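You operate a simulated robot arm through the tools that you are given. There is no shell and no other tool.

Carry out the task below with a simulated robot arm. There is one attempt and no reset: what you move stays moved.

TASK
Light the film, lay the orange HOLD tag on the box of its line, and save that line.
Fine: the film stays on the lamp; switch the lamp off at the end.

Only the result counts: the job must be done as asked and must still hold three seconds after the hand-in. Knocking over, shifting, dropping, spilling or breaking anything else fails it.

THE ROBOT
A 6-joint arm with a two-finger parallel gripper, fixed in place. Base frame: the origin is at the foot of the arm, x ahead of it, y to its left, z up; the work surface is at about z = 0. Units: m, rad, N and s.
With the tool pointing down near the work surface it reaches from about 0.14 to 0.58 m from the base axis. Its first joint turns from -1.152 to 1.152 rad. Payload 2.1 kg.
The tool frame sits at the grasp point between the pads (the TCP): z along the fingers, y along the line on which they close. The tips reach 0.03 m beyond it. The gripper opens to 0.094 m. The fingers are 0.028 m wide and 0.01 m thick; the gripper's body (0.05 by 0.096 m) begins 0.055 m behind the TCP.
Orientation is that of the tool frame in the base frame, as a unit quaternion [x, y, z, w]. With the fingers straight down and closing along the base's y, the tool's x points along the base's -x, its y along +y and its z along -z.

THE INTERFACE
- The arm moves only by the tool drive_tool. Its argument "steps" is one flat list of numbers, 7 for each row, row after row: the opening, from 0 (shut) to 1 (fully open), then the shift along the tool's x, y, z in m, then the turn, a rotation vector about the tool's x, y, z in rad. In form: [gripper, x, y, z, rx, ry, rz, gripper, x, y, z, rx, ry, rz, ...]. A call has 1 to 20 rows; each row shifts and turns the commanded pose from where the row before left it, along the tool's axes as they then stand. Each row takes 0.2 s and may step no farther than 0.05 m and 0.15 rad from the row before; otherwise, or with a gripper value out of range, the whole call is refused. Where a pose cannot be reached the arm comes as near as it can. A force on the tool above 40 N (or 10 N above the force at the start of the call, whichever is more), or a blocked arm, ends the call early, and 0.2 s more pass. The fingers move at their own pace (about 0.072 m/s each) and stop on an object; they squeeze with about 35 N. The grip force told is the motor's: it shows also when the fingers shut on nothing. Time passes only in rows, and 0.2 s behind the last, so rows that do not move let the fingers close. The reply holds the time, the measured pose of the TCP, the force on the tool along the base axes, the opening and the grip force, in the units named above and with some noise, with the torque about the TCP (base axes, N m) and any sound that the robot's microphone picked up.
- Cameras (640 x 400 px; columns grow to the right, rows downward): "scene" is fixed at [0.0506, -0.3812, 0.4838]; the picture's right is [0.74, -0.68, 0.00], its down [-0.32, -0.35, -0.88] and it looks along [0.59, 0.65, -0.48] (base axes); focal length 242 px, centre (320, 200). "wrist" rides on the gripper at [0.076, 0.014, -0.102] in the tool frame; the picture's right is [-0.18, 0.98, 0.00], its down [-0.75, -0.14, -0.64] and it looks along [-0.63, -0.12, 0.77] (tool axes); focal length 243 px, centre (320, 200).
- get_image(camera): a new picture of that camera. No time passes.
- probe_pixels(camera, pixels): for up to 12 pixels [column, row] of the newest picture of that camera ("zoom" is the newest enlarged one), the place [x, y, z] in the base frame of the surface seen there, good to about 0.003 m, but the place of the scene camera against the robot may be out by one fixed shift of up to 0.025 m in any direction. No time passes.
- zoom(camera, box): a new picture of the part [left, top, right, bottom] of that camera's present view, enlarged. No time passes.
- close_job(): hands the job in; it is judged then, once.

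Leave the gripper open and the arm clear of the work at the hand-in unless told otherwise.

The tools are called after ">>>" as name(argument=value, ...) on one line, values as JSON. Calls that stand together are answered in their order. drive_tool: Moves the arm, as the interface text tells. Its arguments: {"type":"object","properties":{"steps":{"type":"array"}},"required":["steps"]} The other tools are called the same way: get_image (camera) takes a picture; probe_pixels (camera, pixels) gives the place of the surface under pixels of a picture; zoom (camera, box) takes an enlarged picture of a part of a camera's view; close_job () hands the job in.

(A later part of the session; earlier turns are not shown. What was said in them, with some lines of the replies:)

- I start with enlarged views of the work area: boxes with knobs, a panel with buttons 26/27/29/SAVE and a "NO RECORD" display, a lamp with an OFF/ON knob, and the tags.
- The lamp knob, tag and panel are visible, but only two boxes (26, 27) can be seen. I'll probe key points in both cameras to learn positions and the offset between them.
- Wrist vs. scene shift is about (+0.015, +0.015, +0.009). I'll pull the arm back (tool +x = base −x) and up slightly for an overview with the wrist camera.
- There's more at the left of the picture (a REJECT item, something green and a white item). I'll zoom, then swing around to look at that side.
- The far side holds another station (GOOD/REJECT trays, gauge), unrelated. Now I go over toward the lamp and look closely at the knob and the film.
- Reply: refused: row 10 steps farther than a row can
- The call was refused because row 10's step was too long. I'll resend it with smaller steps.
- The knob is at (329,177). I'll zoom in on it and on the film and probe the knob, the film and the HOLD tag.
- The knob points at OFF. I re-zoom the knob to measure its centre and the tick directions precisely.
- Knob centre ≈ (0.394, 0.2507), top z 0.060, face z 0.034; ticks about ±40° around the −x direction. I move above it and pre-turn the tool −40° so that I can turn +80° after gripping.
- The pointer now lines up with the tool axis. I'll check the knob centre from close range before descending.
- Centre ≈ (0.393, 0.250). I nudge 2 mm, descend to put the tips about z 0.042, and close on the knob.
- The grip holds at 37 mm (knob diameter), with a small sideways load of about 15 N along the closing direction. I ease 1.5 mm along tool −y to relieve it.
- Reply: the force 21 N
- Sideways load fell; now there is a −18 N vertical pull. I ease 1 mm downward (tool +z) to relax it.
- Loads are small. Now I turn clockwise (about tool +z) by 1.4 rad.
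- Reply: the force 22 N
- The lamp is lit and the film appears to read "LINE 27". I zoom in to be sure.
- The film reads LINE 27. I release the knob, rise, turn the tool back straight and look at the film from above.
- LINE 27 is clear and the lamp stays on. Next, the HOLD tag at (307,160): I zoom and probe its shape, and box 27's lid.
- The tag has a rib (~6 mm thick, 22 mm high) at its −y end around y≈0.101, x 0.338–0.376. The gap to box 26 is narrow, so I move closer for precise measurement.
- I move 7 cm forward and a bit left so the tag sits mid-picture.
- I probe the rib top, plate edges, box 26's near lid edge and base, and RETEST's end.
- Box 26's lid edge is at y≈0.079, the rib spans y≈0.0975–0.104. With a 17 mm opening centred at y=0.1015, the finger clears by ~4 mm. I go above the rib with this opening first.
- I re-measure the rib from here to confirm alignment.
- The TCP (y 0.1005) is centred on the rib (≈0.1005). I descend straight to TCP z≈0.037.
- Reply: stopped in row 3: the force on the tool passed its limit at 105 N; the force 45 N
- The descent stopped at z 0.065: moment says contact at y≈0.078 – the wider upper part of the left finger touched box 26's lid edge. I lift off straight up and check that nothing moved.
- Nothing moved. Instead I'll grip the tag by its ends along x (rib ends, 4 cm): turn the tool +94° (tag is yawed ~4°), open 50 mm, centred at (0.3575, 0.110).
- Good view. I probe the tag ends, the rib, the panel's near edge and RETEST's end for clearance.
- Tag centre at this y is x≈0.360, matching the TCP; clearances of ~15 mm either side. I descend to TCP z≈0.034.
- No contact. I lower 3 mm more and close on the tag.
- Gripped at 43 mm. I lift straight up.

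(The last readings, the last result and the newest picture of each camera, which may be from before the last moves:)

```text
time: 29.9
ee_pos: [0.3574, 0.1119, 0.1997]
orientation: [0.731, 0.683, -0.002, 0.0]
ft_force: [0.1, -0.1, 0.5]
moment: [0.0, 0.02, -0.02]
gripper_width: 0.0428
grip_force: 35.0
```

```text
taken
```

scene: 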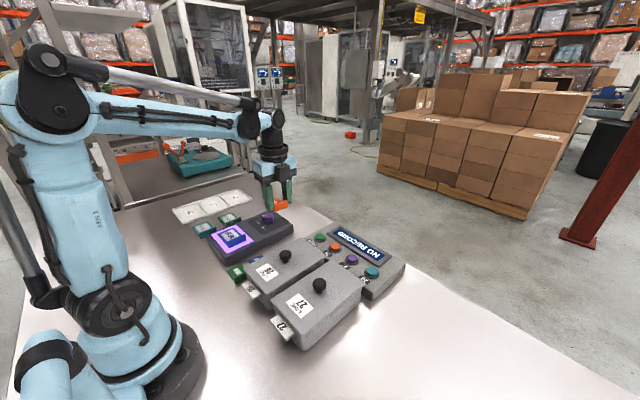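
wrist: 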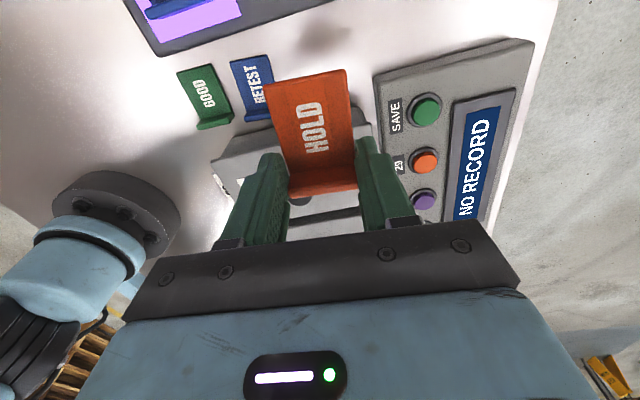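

Tag is held level. I rotate the tool back to straight (closing along y), and meanwhile measure box 27's lid corners and knob via the scene camera.

>>> zoom(camera="scene", box=[265, 250, 375, 350])

>>> drive_tool(steps=[0.3, 0, 0, 0, 0, 0, -0.1367, 0.3, 0, 0, 0, 0, 0, -0.1367, 0.3, 0, 0, 0, 0, 0, -0.1367, 0.3, 0, 0, 0, 0, 0, -0.1367, 0.3, 0, 0, 0, 0, 0, -0.1367, 0.3, 0, 0, 0, 0, 0, -0.1367, 0.3, 0, 0, 0, 0, 0, -0.1367, 0.3, 0, 0, 0, 0, 0, -0.1367, 0.3, 0, 0, 0, 0, 0, -0.1367, 0.3, 0, 0, 0, 0, 0, -0.1367, 0.3, 0, 0, 0, 0, 0, -0.1367, 0.3, 0, 0, 0, 0, 0, -0.1367, 0.3, 0, 0, 0, 0, 0, 0])

>>> get_image(camera="wrist")

```text
4.00 times, centred on (320, 300) of scene
```

zoom: 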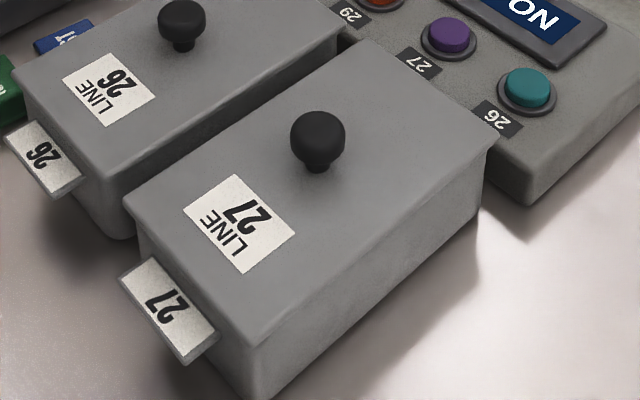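

```text
time: 32.7
ee_pos: [0.3575, 0.1099, 0.1981]
orientation: [-0.001, 1.0, -0.001, -0.001]
ft_force: [0.7, 0.1, 0.6]
moment: [-0.01, 0.01, 0.02]
gripper_width: 0.0429
grip_force: 35.5
```

```text
taken
```

wrist: 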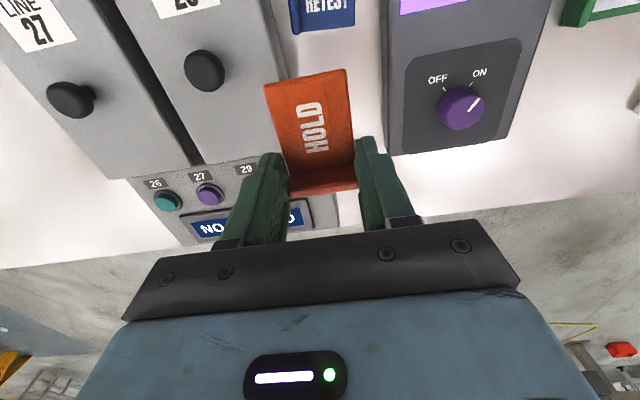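

From here box 27's lid end, knob and the held tag are visible; I probe them (scene zoom is older, so use wrist).

>>> probe_pixels(camera="wrist", pixels=[[107, 175], [150, 170], [185, 163], [170, 140], [62, 130], [150, 105], [88, 99], [66, 110], [50, 98], [268, 88], [345, 75], [325, 190]])

>>> probe_pixels(camera="zoom", pixels=[[128, 205], [258, 342], [492, 138], [372, 48], [318, 168], [318, 120], [345, 132], [292, 132], [400, 110], [380, 70], [440, 160], [332, 160]])

>>> zoom(camera="wrist", box=[0, 0, 220, 200])

```text
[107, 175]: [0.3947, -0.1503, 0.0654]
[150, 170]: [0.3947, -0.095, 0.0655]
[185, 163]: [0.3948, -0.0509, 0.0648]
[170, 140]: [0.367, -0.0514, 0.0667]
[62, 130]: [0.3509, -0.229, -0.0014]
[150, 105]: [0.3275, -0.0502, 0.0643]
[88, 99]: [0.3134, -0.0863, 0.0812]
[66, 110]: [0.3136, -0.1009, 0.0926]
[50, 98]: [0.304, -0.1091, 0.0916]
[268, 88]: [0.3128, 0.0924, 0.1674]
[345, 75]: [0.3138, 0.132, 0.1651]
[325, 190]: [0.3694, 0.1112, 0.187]
```

```text
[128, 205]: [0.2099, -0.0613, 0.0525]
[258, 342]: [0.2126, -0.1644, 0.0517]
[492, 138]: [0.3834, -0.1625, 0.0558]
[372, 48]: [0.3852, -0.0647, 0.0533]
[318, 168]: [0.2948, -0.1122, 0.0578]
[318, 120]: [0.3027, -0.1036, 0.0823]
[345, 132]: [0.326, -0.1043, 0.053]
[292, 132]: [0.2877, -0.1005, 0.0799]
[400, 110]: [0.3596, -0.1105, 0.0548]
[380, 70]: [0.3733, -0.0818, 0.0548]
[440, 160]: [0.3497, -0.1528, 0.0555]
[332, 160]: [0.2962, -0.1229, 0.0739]
```

```text
2.00 times, centred on (110, 100) of wrist
```

zoom: 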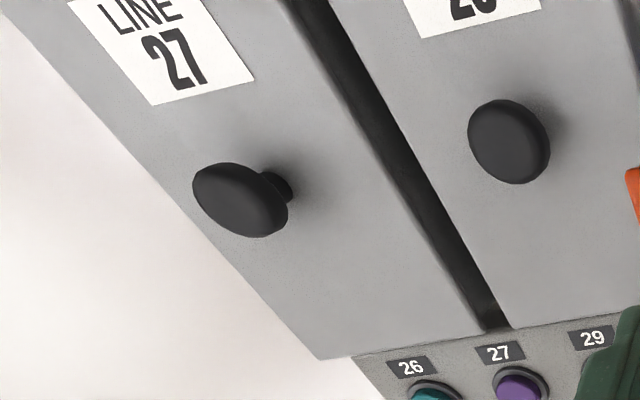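

Lid 27 spans x 0.222–0.397, y −0.151…−0.049, z 0.065; its knob reaches x≈0.322. I'll place the tag between knob and far edge: TCP target (0.3755, −0.100). Moving across at height, then down to z≈0.115.

>>> drive_tool(steps=[0.3, -0.0036, -0.042, 0, 0, 0, 0, 0.3, -0.0036, -0.042, 0, 0, 0, 0, 0.3, -0.0036, -0.042, 0, 0, 0, 0, 0.3, -0.0036, -0.042, 0, 0, 0, 0, 0.3, -0.0036, -0.042, 0, 0, 0, 0, 0.3, 0, 0, 0.03, 0, 0, 0, 0.3, 0, 0, 0.03, 0, 0, 0, 0.3, 0, 0, 0.022, 0, 0, 0, 0.3, 0, 0, 0, 0, 0, 0])

>>> get_image(camera="wrist")

>>> zoom(camera="scene", box=[265, 200, 405, 320])

```text
time: 34.7
ee_pos: [0.3745, -0.1007, 0.1165]
orientation: [0.0, 1.0, -0.002, -0.001]
ft_force: [-0.1, 0.9, -1.0]
moment: [0.01, 0.01, -0.01]
gripper_width: 0.0431
grip_force: 35.3
```

```text
taken
```

wrist: 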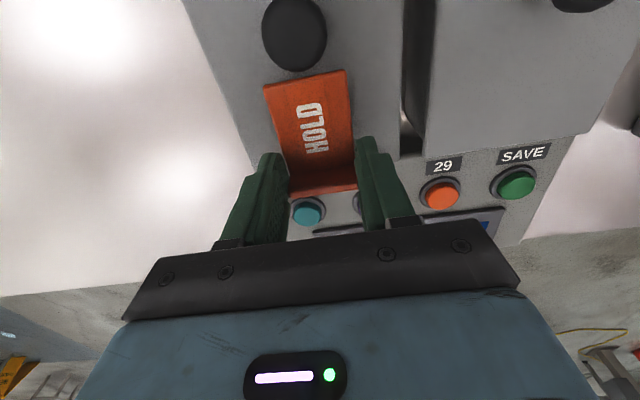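

```text
3.33 times, centred on (335, 260) of scene
```

zoom: 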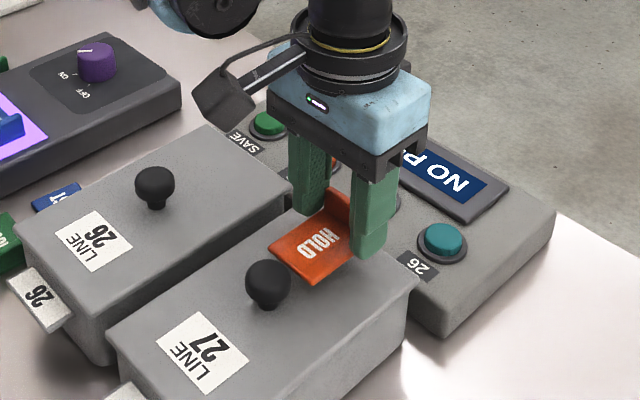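

Well aligned over lid 27. I lower gently to about z 0.102.

>>> drive_tool(steps=[0.3, 0, 0, 0.008, 0, 0, 0, 0.3, 0, 0, 0.004, 0, 0, 0, 0.3, 0, 0, 0.003, 0, 0, 0, 0.3, 0, 0, 0, 0, 0, 0])

>>> zoom(camera="scene", box=[300, 220, 380, 300])

```text
time: 35.7
ee_pos: [0.3755, -0.0993, 0.1012]
orientation: [0.001, 1.0, -0.001, -0.001]
ft_force: [-0.5, -0.3, -0.4]
moment: [0.03, 0.01, -0.02]
gripper_width: 0.0427
grip_force: 34.4
```

```text
5.00 times, centred on (340, 260) of scene
```

zoom: 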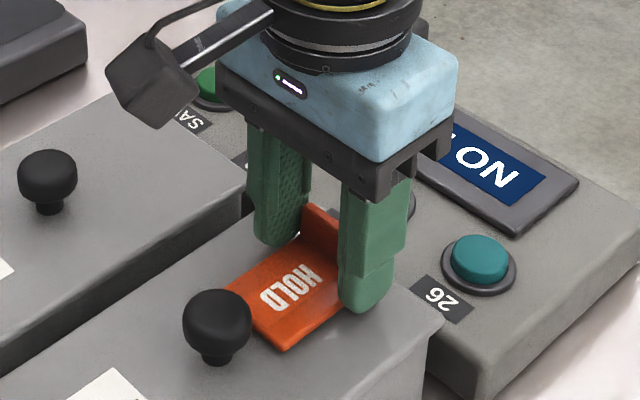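

No contact yet. I continue in 1 mm steps.

>>> drive_tool(steps=[0.3, 0, 0, 0.001, 0, 0, 0, 0.3, 0, 0, 0.001, 0, 0, 0, 0.3, 0, 0, 0.0, 0, 0, 0])

```text
time: 36.5
ee_pos: [0.3752, -0.1007, 0.0991]
orientation: [0.001, 1.0, -0.001, -0.001]
ft_force: [-0.2, -0.2, -0.4]
moment: [0.03, -0.01, -0.01]
gripper_width: 0.0428
grip_force: 35.0
```

>>> drive_tool(steps=[0.3, 0, 0, 0.001, 0, 0, 0, 0.3, 0, 0, 0.0, 0, 0, 0])

```text
time: 37.1
ee_pos: [0.3763, -0.0992, 0.098]
orientation: [0.001, 1.0, -0.001, -0.001]
ft_force: [0.0, -0.4, 8.4]
moment: [0.05, -0.03, 0.02]
gripper_width: 0.0427
grip_force: 34.9
```

Contact (8 N) at z 0.098: the tag rests on the lid. I open gently to 55 mm and rise straight up.

>>> drive_tool(steps=[0.6, 0, 0, 0, 0, 0, 0, 0.6, 0, 0, 0, 0, 0, 0, 0.6, 0, 0, 0, 0, 0, 0, 0.6, 0, 0, -0.02, 0, 0, 0, 0.6, 0, 0, -0.04, 0, 0, 0, 0.6, 0, 0, -0.04, 0, 0, 0, 0.6, 0, 0, 0, 0, 0, 0])

>>> get_image(camera="wrist")

>>> zoom(camera="scene", box=[265, 200, 405, 320])

```text
time: 38.7
ee_pos: [0.3742, -0.0994, 0.1981]
orientation: [-0.001, 1.0, -0.002, -0.001]
ft_force: [0.4, -0.1, -0.2]
moment: [-0.01, 0.01, -0.01]
gripper_width: 0.0565
grip_force: 0.0
```

```text
taken
```

wrist: 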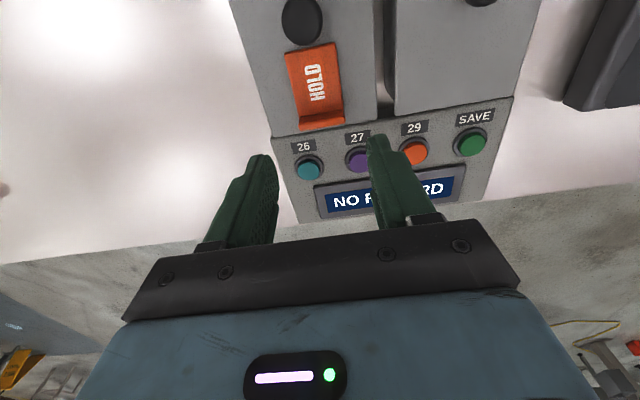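

```text
3.33 times, centred on (335, 260) of scene
```

zoom: 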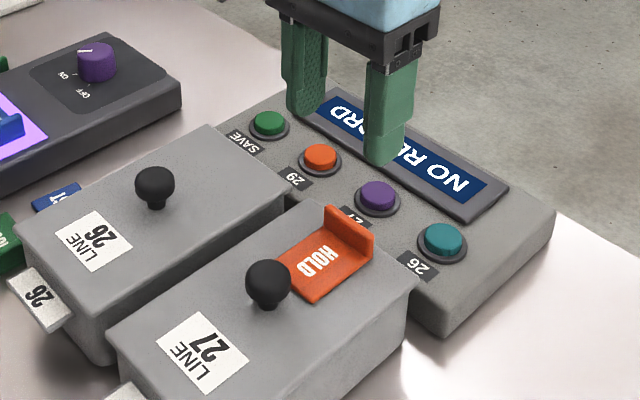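

HOLD lies on box 27's lid. Next I close the gripper and step back to see the buttons clear of the fingers for precise positions.

>>> drive_tool(steps=[0, 0.03, 0.02, 0, 0, 0, 0, 0, 0.03, 0.02, 0, 0, 0, 0, 0, 0, 0, 0, 0, 0, 0, 0, 0, 0, 0, 0, 0, 0])

>>> get_image(camera="wrist")

>>> zoom(camera="wrist", box=[220, 60, 460, 210])

```text
time: 39.7
ee_pos: [0.316, -0.0581, 0.1995]
orientation: [0.0, 1.0, -0.001, -0.001]
ft_force: [0.4, -0.4, -0.2]
moment: [-0.01, 0.0, -0.03]
gripper_width: 0.0003
grip_force: 32.7
```

```text
taken
```

wrist: 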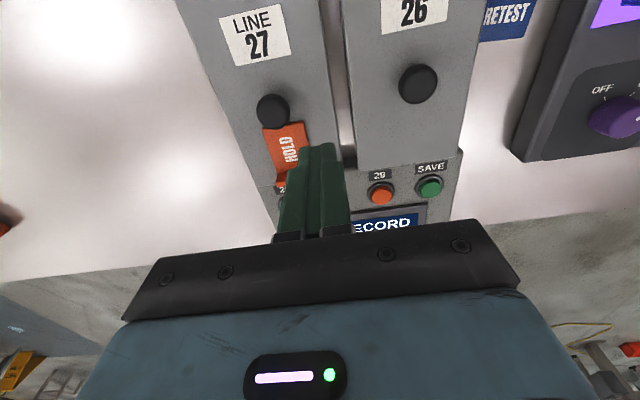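

```text
2.67 times, centred on (340, 135) of wrist
```

zoom: 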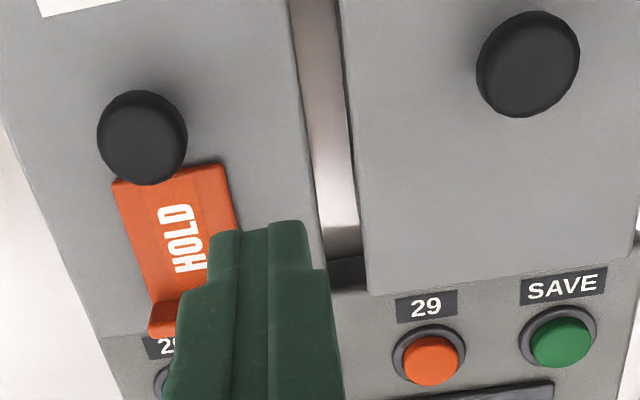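

I probe SAVE and 29 now, then shift so button 27 is visible.

>>> probe_pixels(camera="zoom", pixels=[[560, 343], [560, 320], [560, 362], [432, 362], [432, 340], [432, 382], [590, 343], [530, 343], [480, 395]])

>>> drive_tool(steps=[0, -0.04, 0.03, 0, 0, 0, 0, 0, -0.04, 0.02, 0, 0, 0, 0, 0, 0, 0.0, 0, 0, 0, 0])

>>> get_image(camera="wrist")

```text
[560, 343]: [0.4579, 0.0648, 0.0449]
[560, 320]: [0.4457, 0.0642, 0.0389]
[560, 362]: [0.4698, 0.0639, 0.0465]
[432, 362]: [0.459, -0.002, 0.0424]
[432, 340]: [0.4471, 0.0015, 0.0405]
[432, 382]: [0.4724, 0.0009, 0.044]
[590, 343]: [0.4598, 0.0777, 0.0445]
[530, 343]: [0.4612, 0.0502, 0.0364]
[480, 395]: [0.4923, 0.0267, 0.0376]
```

```text
time: 40.5
ee_pos: [0.3962, -0.0075, 0.1995]
orientation: [0.0, 1.0, -0.001, -0.001]
ft_force: [-0.5, 0.1, -0.3]
moment: [-0.02, -0.04, -0.02]
gripper_width: 0.0
grip_force: 33.2
```

```text
taken
```

wrist: 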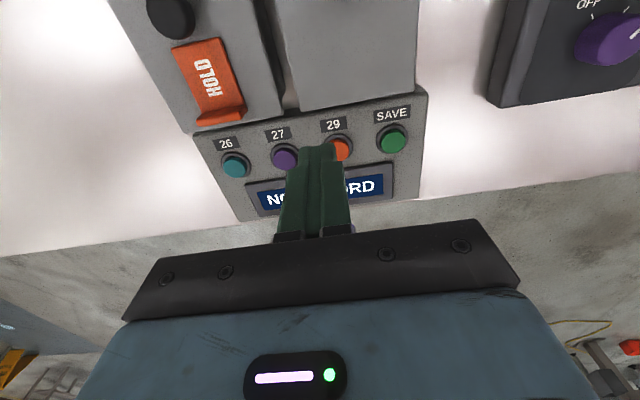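

Button 27 is at (284,159) now. I zoom and probe it and the display bezel.

>>> zoom(camera="wrist", box=[210, 110, 310, 210])

>>> probe_pixels(camera="wrist", pixels=[[284, 159], [284, 151], [284, 166], [275, 159], [236, 165], [254, 187], [270, 183], [393, 138], [365, 168], [262, 186], [384, 165], [278, 148]])

```text
4.00 times, centred on (260, 160) of wrist
```

zoom: 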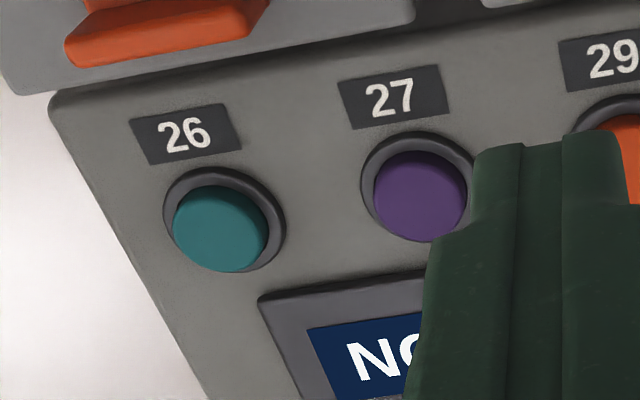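

```text
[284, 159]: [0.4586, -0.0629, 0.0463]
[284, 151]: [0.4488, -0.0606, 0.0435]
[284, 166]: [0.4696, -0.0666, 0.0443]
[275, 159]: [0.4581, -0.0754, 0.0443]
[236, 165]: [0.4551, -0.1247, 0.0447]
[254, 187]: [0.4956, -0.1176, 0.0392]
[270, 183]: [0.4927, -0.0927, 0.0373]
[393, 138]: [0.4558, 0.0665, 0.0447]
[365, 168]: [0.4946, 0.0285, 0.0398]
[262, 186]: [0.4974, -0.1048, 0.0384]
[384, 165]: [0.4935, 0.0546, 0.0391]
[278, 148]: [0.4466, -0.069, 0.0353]
```

Button 27 centre (0.459, −0.063), top z≈0.045; SAVE (0.458, 0.0645). I go above 27 and down to 15 mm above it.

>>> drive_tool(steps=[0, -0.0314, -0.0278, 0, 0, 0, 0, 0, -0.0314, -0.0278, 0, 0, 0, 0, 0, 0, 0, 0.04, 0, 0, 0, 0, 0, 0, 0.04, 0, 0, 0, 0, 0, 0, 0.03, 0, 0, 0, 0, 0, 0, 0, 0, 0, 0])

>>> get_image(camera="wrist")

>>> zoom(camera="scene", box=[290, 190, 420, 300])

```text
time: 41.9
ee_pos: [0.4584, -0.0653, 0.088]
orientation: [0.0, 1.0, -0.002, -0.001]
ft_force: [0.2, 1.2, 0.0]
moment: [0.0, 0.0, 0.04]
gripper_width: 0.0
grip_force: 33.3
```

```text
taken
```

wrist: 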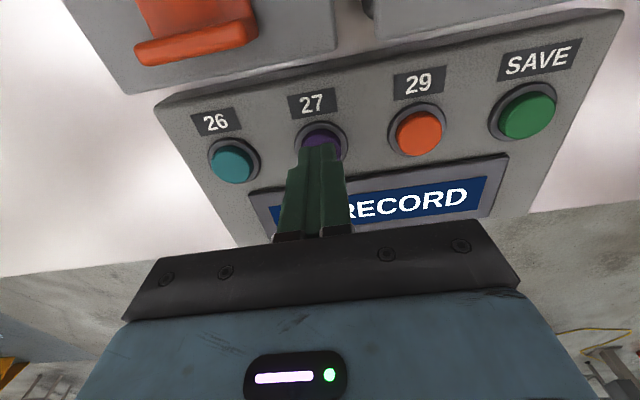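

```text
3.64 times, centred on (355, 245) of scene
```

zoom: 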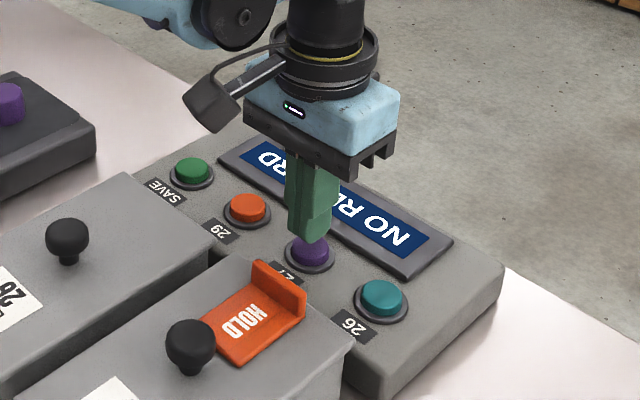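

The tips are 13 mm over button 27. I press down in small steps.

>>> drive_tool(steps=[0, 0, 0.001, 0.01, 0, 0, 0, 0, 0, 0, 0.003, 0, 0, 0, 0, 0, 0, 0.002, 0, 0, 0, 0, 0, 0, 0.001, 0, 0, 0, 0, 0, 0, 0.001, 0, 0, 0])

>>> zoom(camera="scene", box=[290, 190, 420, 300])

```text
time: 43.1
ee_pos: [0.4569, -0.0642, 0.0705]
orientation: [0.0, 1.0, -0.001, -0.001]
ft_force: [0.2, 0.7, 3.1]
moment: [0.02, -0.06, 0.0]
gripper_width: 0.0
grip_force: 33.5
heard: click
```

```text
3.64 times, centred on (355, 245) of scene
```

zoom: 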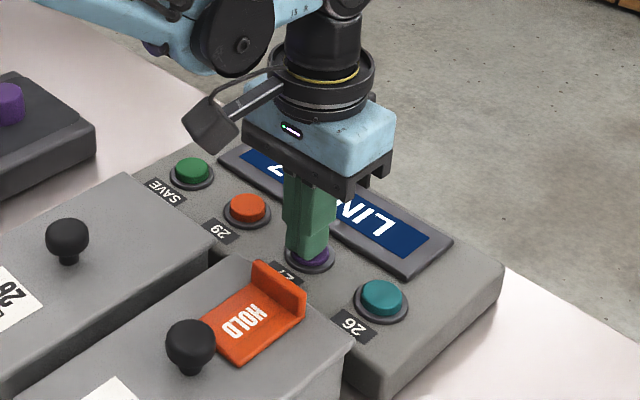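

A click, and the display shows "LIN…7". I rise and read the display fully.

>>> drive_tool(steps=[0, 0, 0, -0.02, 0, 0, 0, 0, 0, 0, -0.03, 0, 0, 0, 0, 0, 0.04, 0, 0, 0, 0, 0, 0, 0.045, 0, 0, 0, 0, 0, 0, 0.0425, 0, 0, 0, 0, 0, 0, 0, 0, 0, 0, 0])

>>> zoom(camera="scene", box=[290, 190, 420, 300])

>>> get_image(camera="wrist")

```text
time: 44.5
ee_pos: [0.4573, 0.0643, 0.121]
orientation: [-0.001, 1.0, -0.001, -0.001]
ft_force: [0.4, 0.9, 0.4]
moment: [0.01, -0.01, 0.01]
gripper_width: 0.0
grip_force: 33.1
```

```text
3.64 times, centred on (355, 245) of scene
```

zoom: 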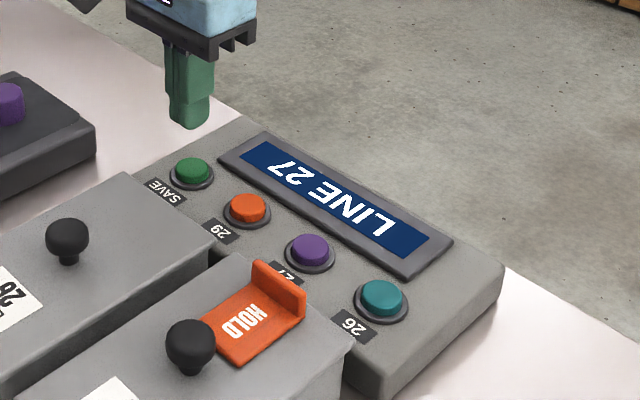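

```text
taken
```

wrist: 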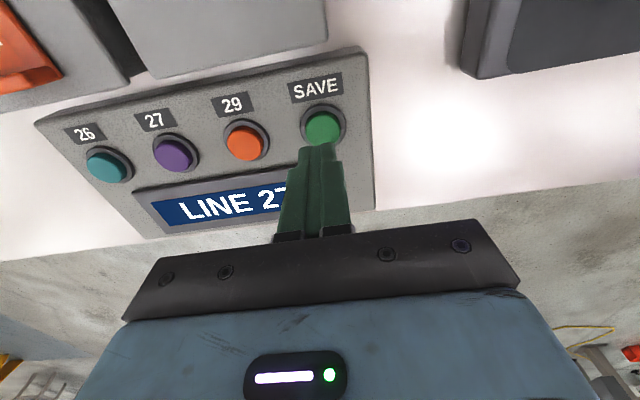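

The display reads "LINE 27". I'm above SAVE (0.457, 0.064); I press it.

>>> drive_tool(steps=[0, 0, 0, 0.03, 0, 0, 0, 0, 0, 0, 0.013, 0, 0, 0, 0, 0, 0, 0.003, 0, 0, 0, 0, 0, 0, 0.002, 0, 0, 0, 0, 0, 0, 0.001, 0, 0, 0, 0, 0, 0, 0.001, 0, 0, 0])

>>> zoom(camera="scene", box=[290, 190, 420, 300])

```text
time: 45.9
ee_pos: [0.458, 0.0632, 0.0711]
orientation: [0.0, 1.0, -0.001, -0.002]
ft_force: [-0.6, -1.4, 3.7]
moment: [-0.05, 0.03, -0.03]
gripper_width: 0.0001
grip_force: 32.3
heard: click
```

```text
3.64 times, centred on (355, 245) of scene
```

zoom: 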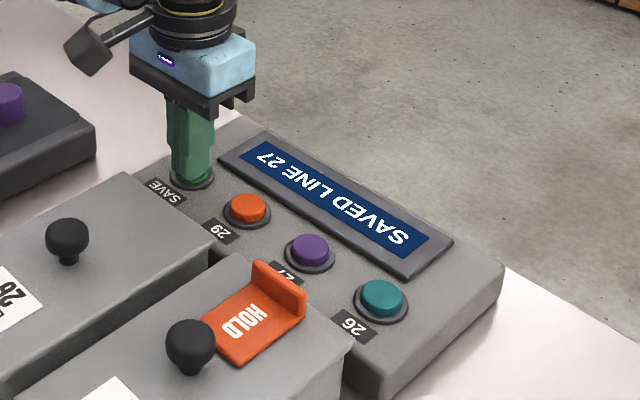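

"SAVED LINE 27". Now I rise, travel to the lamp knob, open, and pre-turn +40°.

>>> drive_tool(steps=[0, 0, 0, -0.03, 0, 0, 0, 0, 0, 0, -0.04, 0, 0, 0, 0, 0, 0, -0.03, 0, 0, 0, 0, 0.0128, 0.0374, 0, 0, 0, 0, 0, 0.0128, 0.0374, 0, 0, 0, 0, 0, 0.0128, 0.0374, 0, 0, 0, 0, 0, 0.0128, 0.0374, 0, 0, 0, 0, 0.7, 0.0128, 0.0374, 0, 0, 0, 0, 0.7, 0, 0, 0, 0, 0, 0.14, 0.7, 0, 0, 0, 0, 0, 0.14, 0.7, 0, 0, 0.015, 0, 0, 0.14, 0.7, 0, 0, 0.015, 0, 0, 0.14, 0.7, 0, 0, 0.015, 0, 0, 0.14, 0.7, 0, 0, 0, 0, 0, 0])

>>> get_image(camera="wrist")

```text
time: 48.9
ee_pos: [0.3947, 0.2496, 0.124]
orientation: [0.344, 0.939, -0.001, 0.0]
ft_force: [-0.7, 0.3, 0.9]
moment: [-0.02, 0.0, -0.02]
gripper_width: 0.0659
grip_force: 0.0
```

```text
taken
```

wrist: 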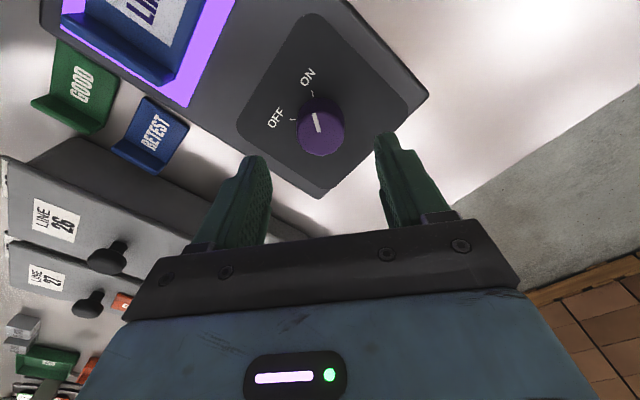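

Aligned with the knob again. I descend to z≈0.071 and close on it.

>>> drive_tool(steps=[0.7, 0, 0, 0.018, 0, 0, 0, 0.7, 0, 0, 0.018, 0, 0, 0, 0.7, 0, 0, 0.0165, 0, 0, 0, 0.7, 0, 0, 0, 0, 0, 0, 0.2, 0, 0, 0, 0, 0, 0, 0.2, 0, 0, 0, 0, 0, 0, 0.2, 0, 0, 0, 0, 0, 0, 0.2, 0, 0, 0, 0, 0, 0])

```text
time: 50.7
ee_pos: [0.3947, 0.25, 0.0726]
orientation: [0.342, 0.94, -0.001, 0.0]
ft_force: [6.7, 4.9, -9.7]
moment: [0.23, -0.16, -0.01]
gripper_width: 0.0367
grip_force: 45.1
```

Gripped at 37 mm with low side load. I turn counter-clockwise by 1.4 rad.

>>> drive_tool(steps=[0.2, 0, 0, 0.0003, 0, 0, -0.14, 0.2, 0, 0, 0, 0, 0, -0.14, 0.2, 0, 0, 0, 0, 0, -0.14, 0.2, 0, 0, 0, 0, 0, -0.14, 0.2, 0, 0, 0, 0, 0, -0.14, 0.2, 0, 0, 0, 0, 0, -0.14, 0.2, 0, 0, 0, 0, 0, -0.14, 0.2, 0, 0, 0, 0, 0, -0.14, 0.2, 0, 0, 0, 0, 0, -0.14, 0.2, 0, 0, 0, 0, 0, -0.14, 0.2, 0, 0, 0, 0, 0, 0])

>>> zoom(camera="scene", box=[160, 180, 320, 280])

>>> get_image(camera="wrist")

```text
time: 53.1
ee_pos: [0.3946, 0.2502, 0.0728]
orientation: [-0.344, 0.939, -0.002, -0.003]
ft_force: [2.8, -8.1, 7.8]
moment: [-0.23, 0.07, -0.51]
gripper_width: 0.0367
grip_force: 45.0
```

```text
4.00 times, centred on (240, 230) of scene
```

zoom: 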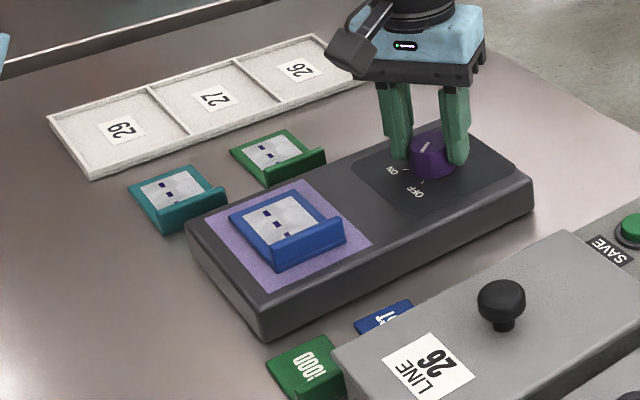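

```text
taken
```

wrist: 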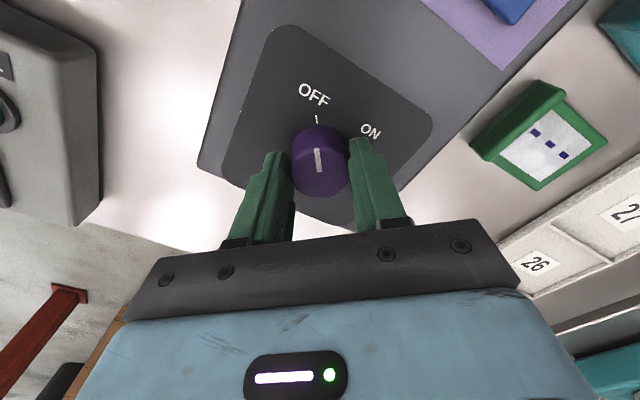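

The lamp is off; the film shows only dashes again. I release, rise, straighten, back away and open fully.

>>> drive_tool(steps=[0.7, 0, 0, 0, 0, 0, 0, 0.7, 0, 0, 0, 0, 0, 0, 0.7, 0, 0, 0, 0, 0, 0, 0.7, 0, 0, -0.03, 0, 0, 0, 0.7, 0, 0, -0.04, 0, 0, 0, 1, 0, 0, -0.04, 0, 0, 0.14, 1, 0, 0, -0.04, 0, 0, 0.14, 1, 0, 0, -0.04, 0, 0, 0.14, 1, 0, 0, -0.03, 0, 0, 0.14, 1, 0, 0, 0, 0, 0, 0.14, 1, 0.04, -0.02, 0, 0, 0, 0, 1, 0.04, -0.02, 0, 0, 0, 0, 1, 0.03, -0.04, 0, 0, 0, 0, 1, 0.03, -0.04, 0, 0, 0, 0, 1, 0, 0, 0, 0, 0, 0])

>>> get_image(camera="wrist")

>>> zoom(camera="scene", box=[160, 180, 320, 280])

>>> zoom(camera="scene", box=[220, 200, 420, 350])

```text
time: 56.3
ee_pos: [0.2552, 0.1323, 0.2927]
orientation: [0.0, 1.0, -0.001, -0.001]
ft_force: [1.2, 0.5, 0.3]
moment: [0.01, -0.01, -0.04]
gripper_width: 0.094
grip_force: 0.1
```

```text
taken
```

wrist: 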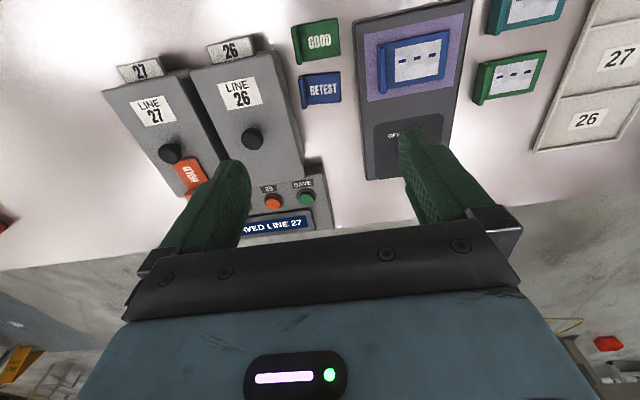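

```text
4.00 times, centred on (240, 230) of scene
```

zoom: 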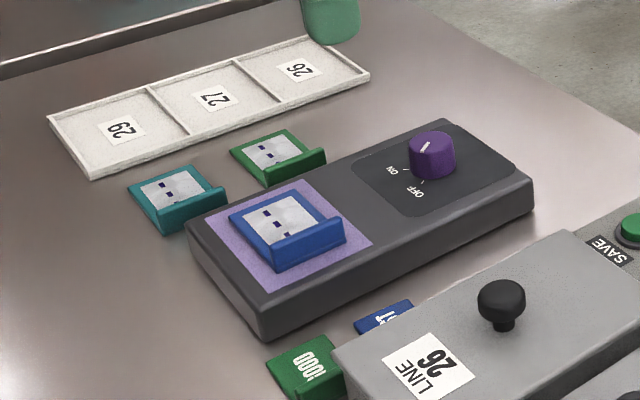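

```text
2.67 times, centred on (320, 275) of scene
```

zoom: 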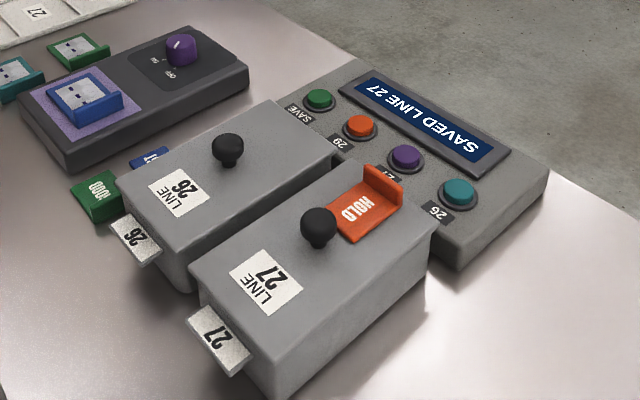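

Everything checks out: lamp off with the film still on it, the HOLD tag on box 27, and the display showing "SAVED LINE 27". Nothing else has moved, the gripper is open and the arm is clear. I hand in.

>>> close_job()

```text
The job is handed in.
```

The job is done and handed in. With the lamp on, the film read LINE 27. The orange HOLD tag is on box 27, and the display reads "SAVED LINE 27". The lamp is off and the film is still on it.

On my first try at picking up the tag, the gripper pressed down on the edge of box 26's lid, and the arm stopped at a force of 105 N. I lifted off, and the camera showed that nothing had moved. I then picked the tag up by its ends instead.

At the hand-in the gripper was open and the arm was clear of the work.
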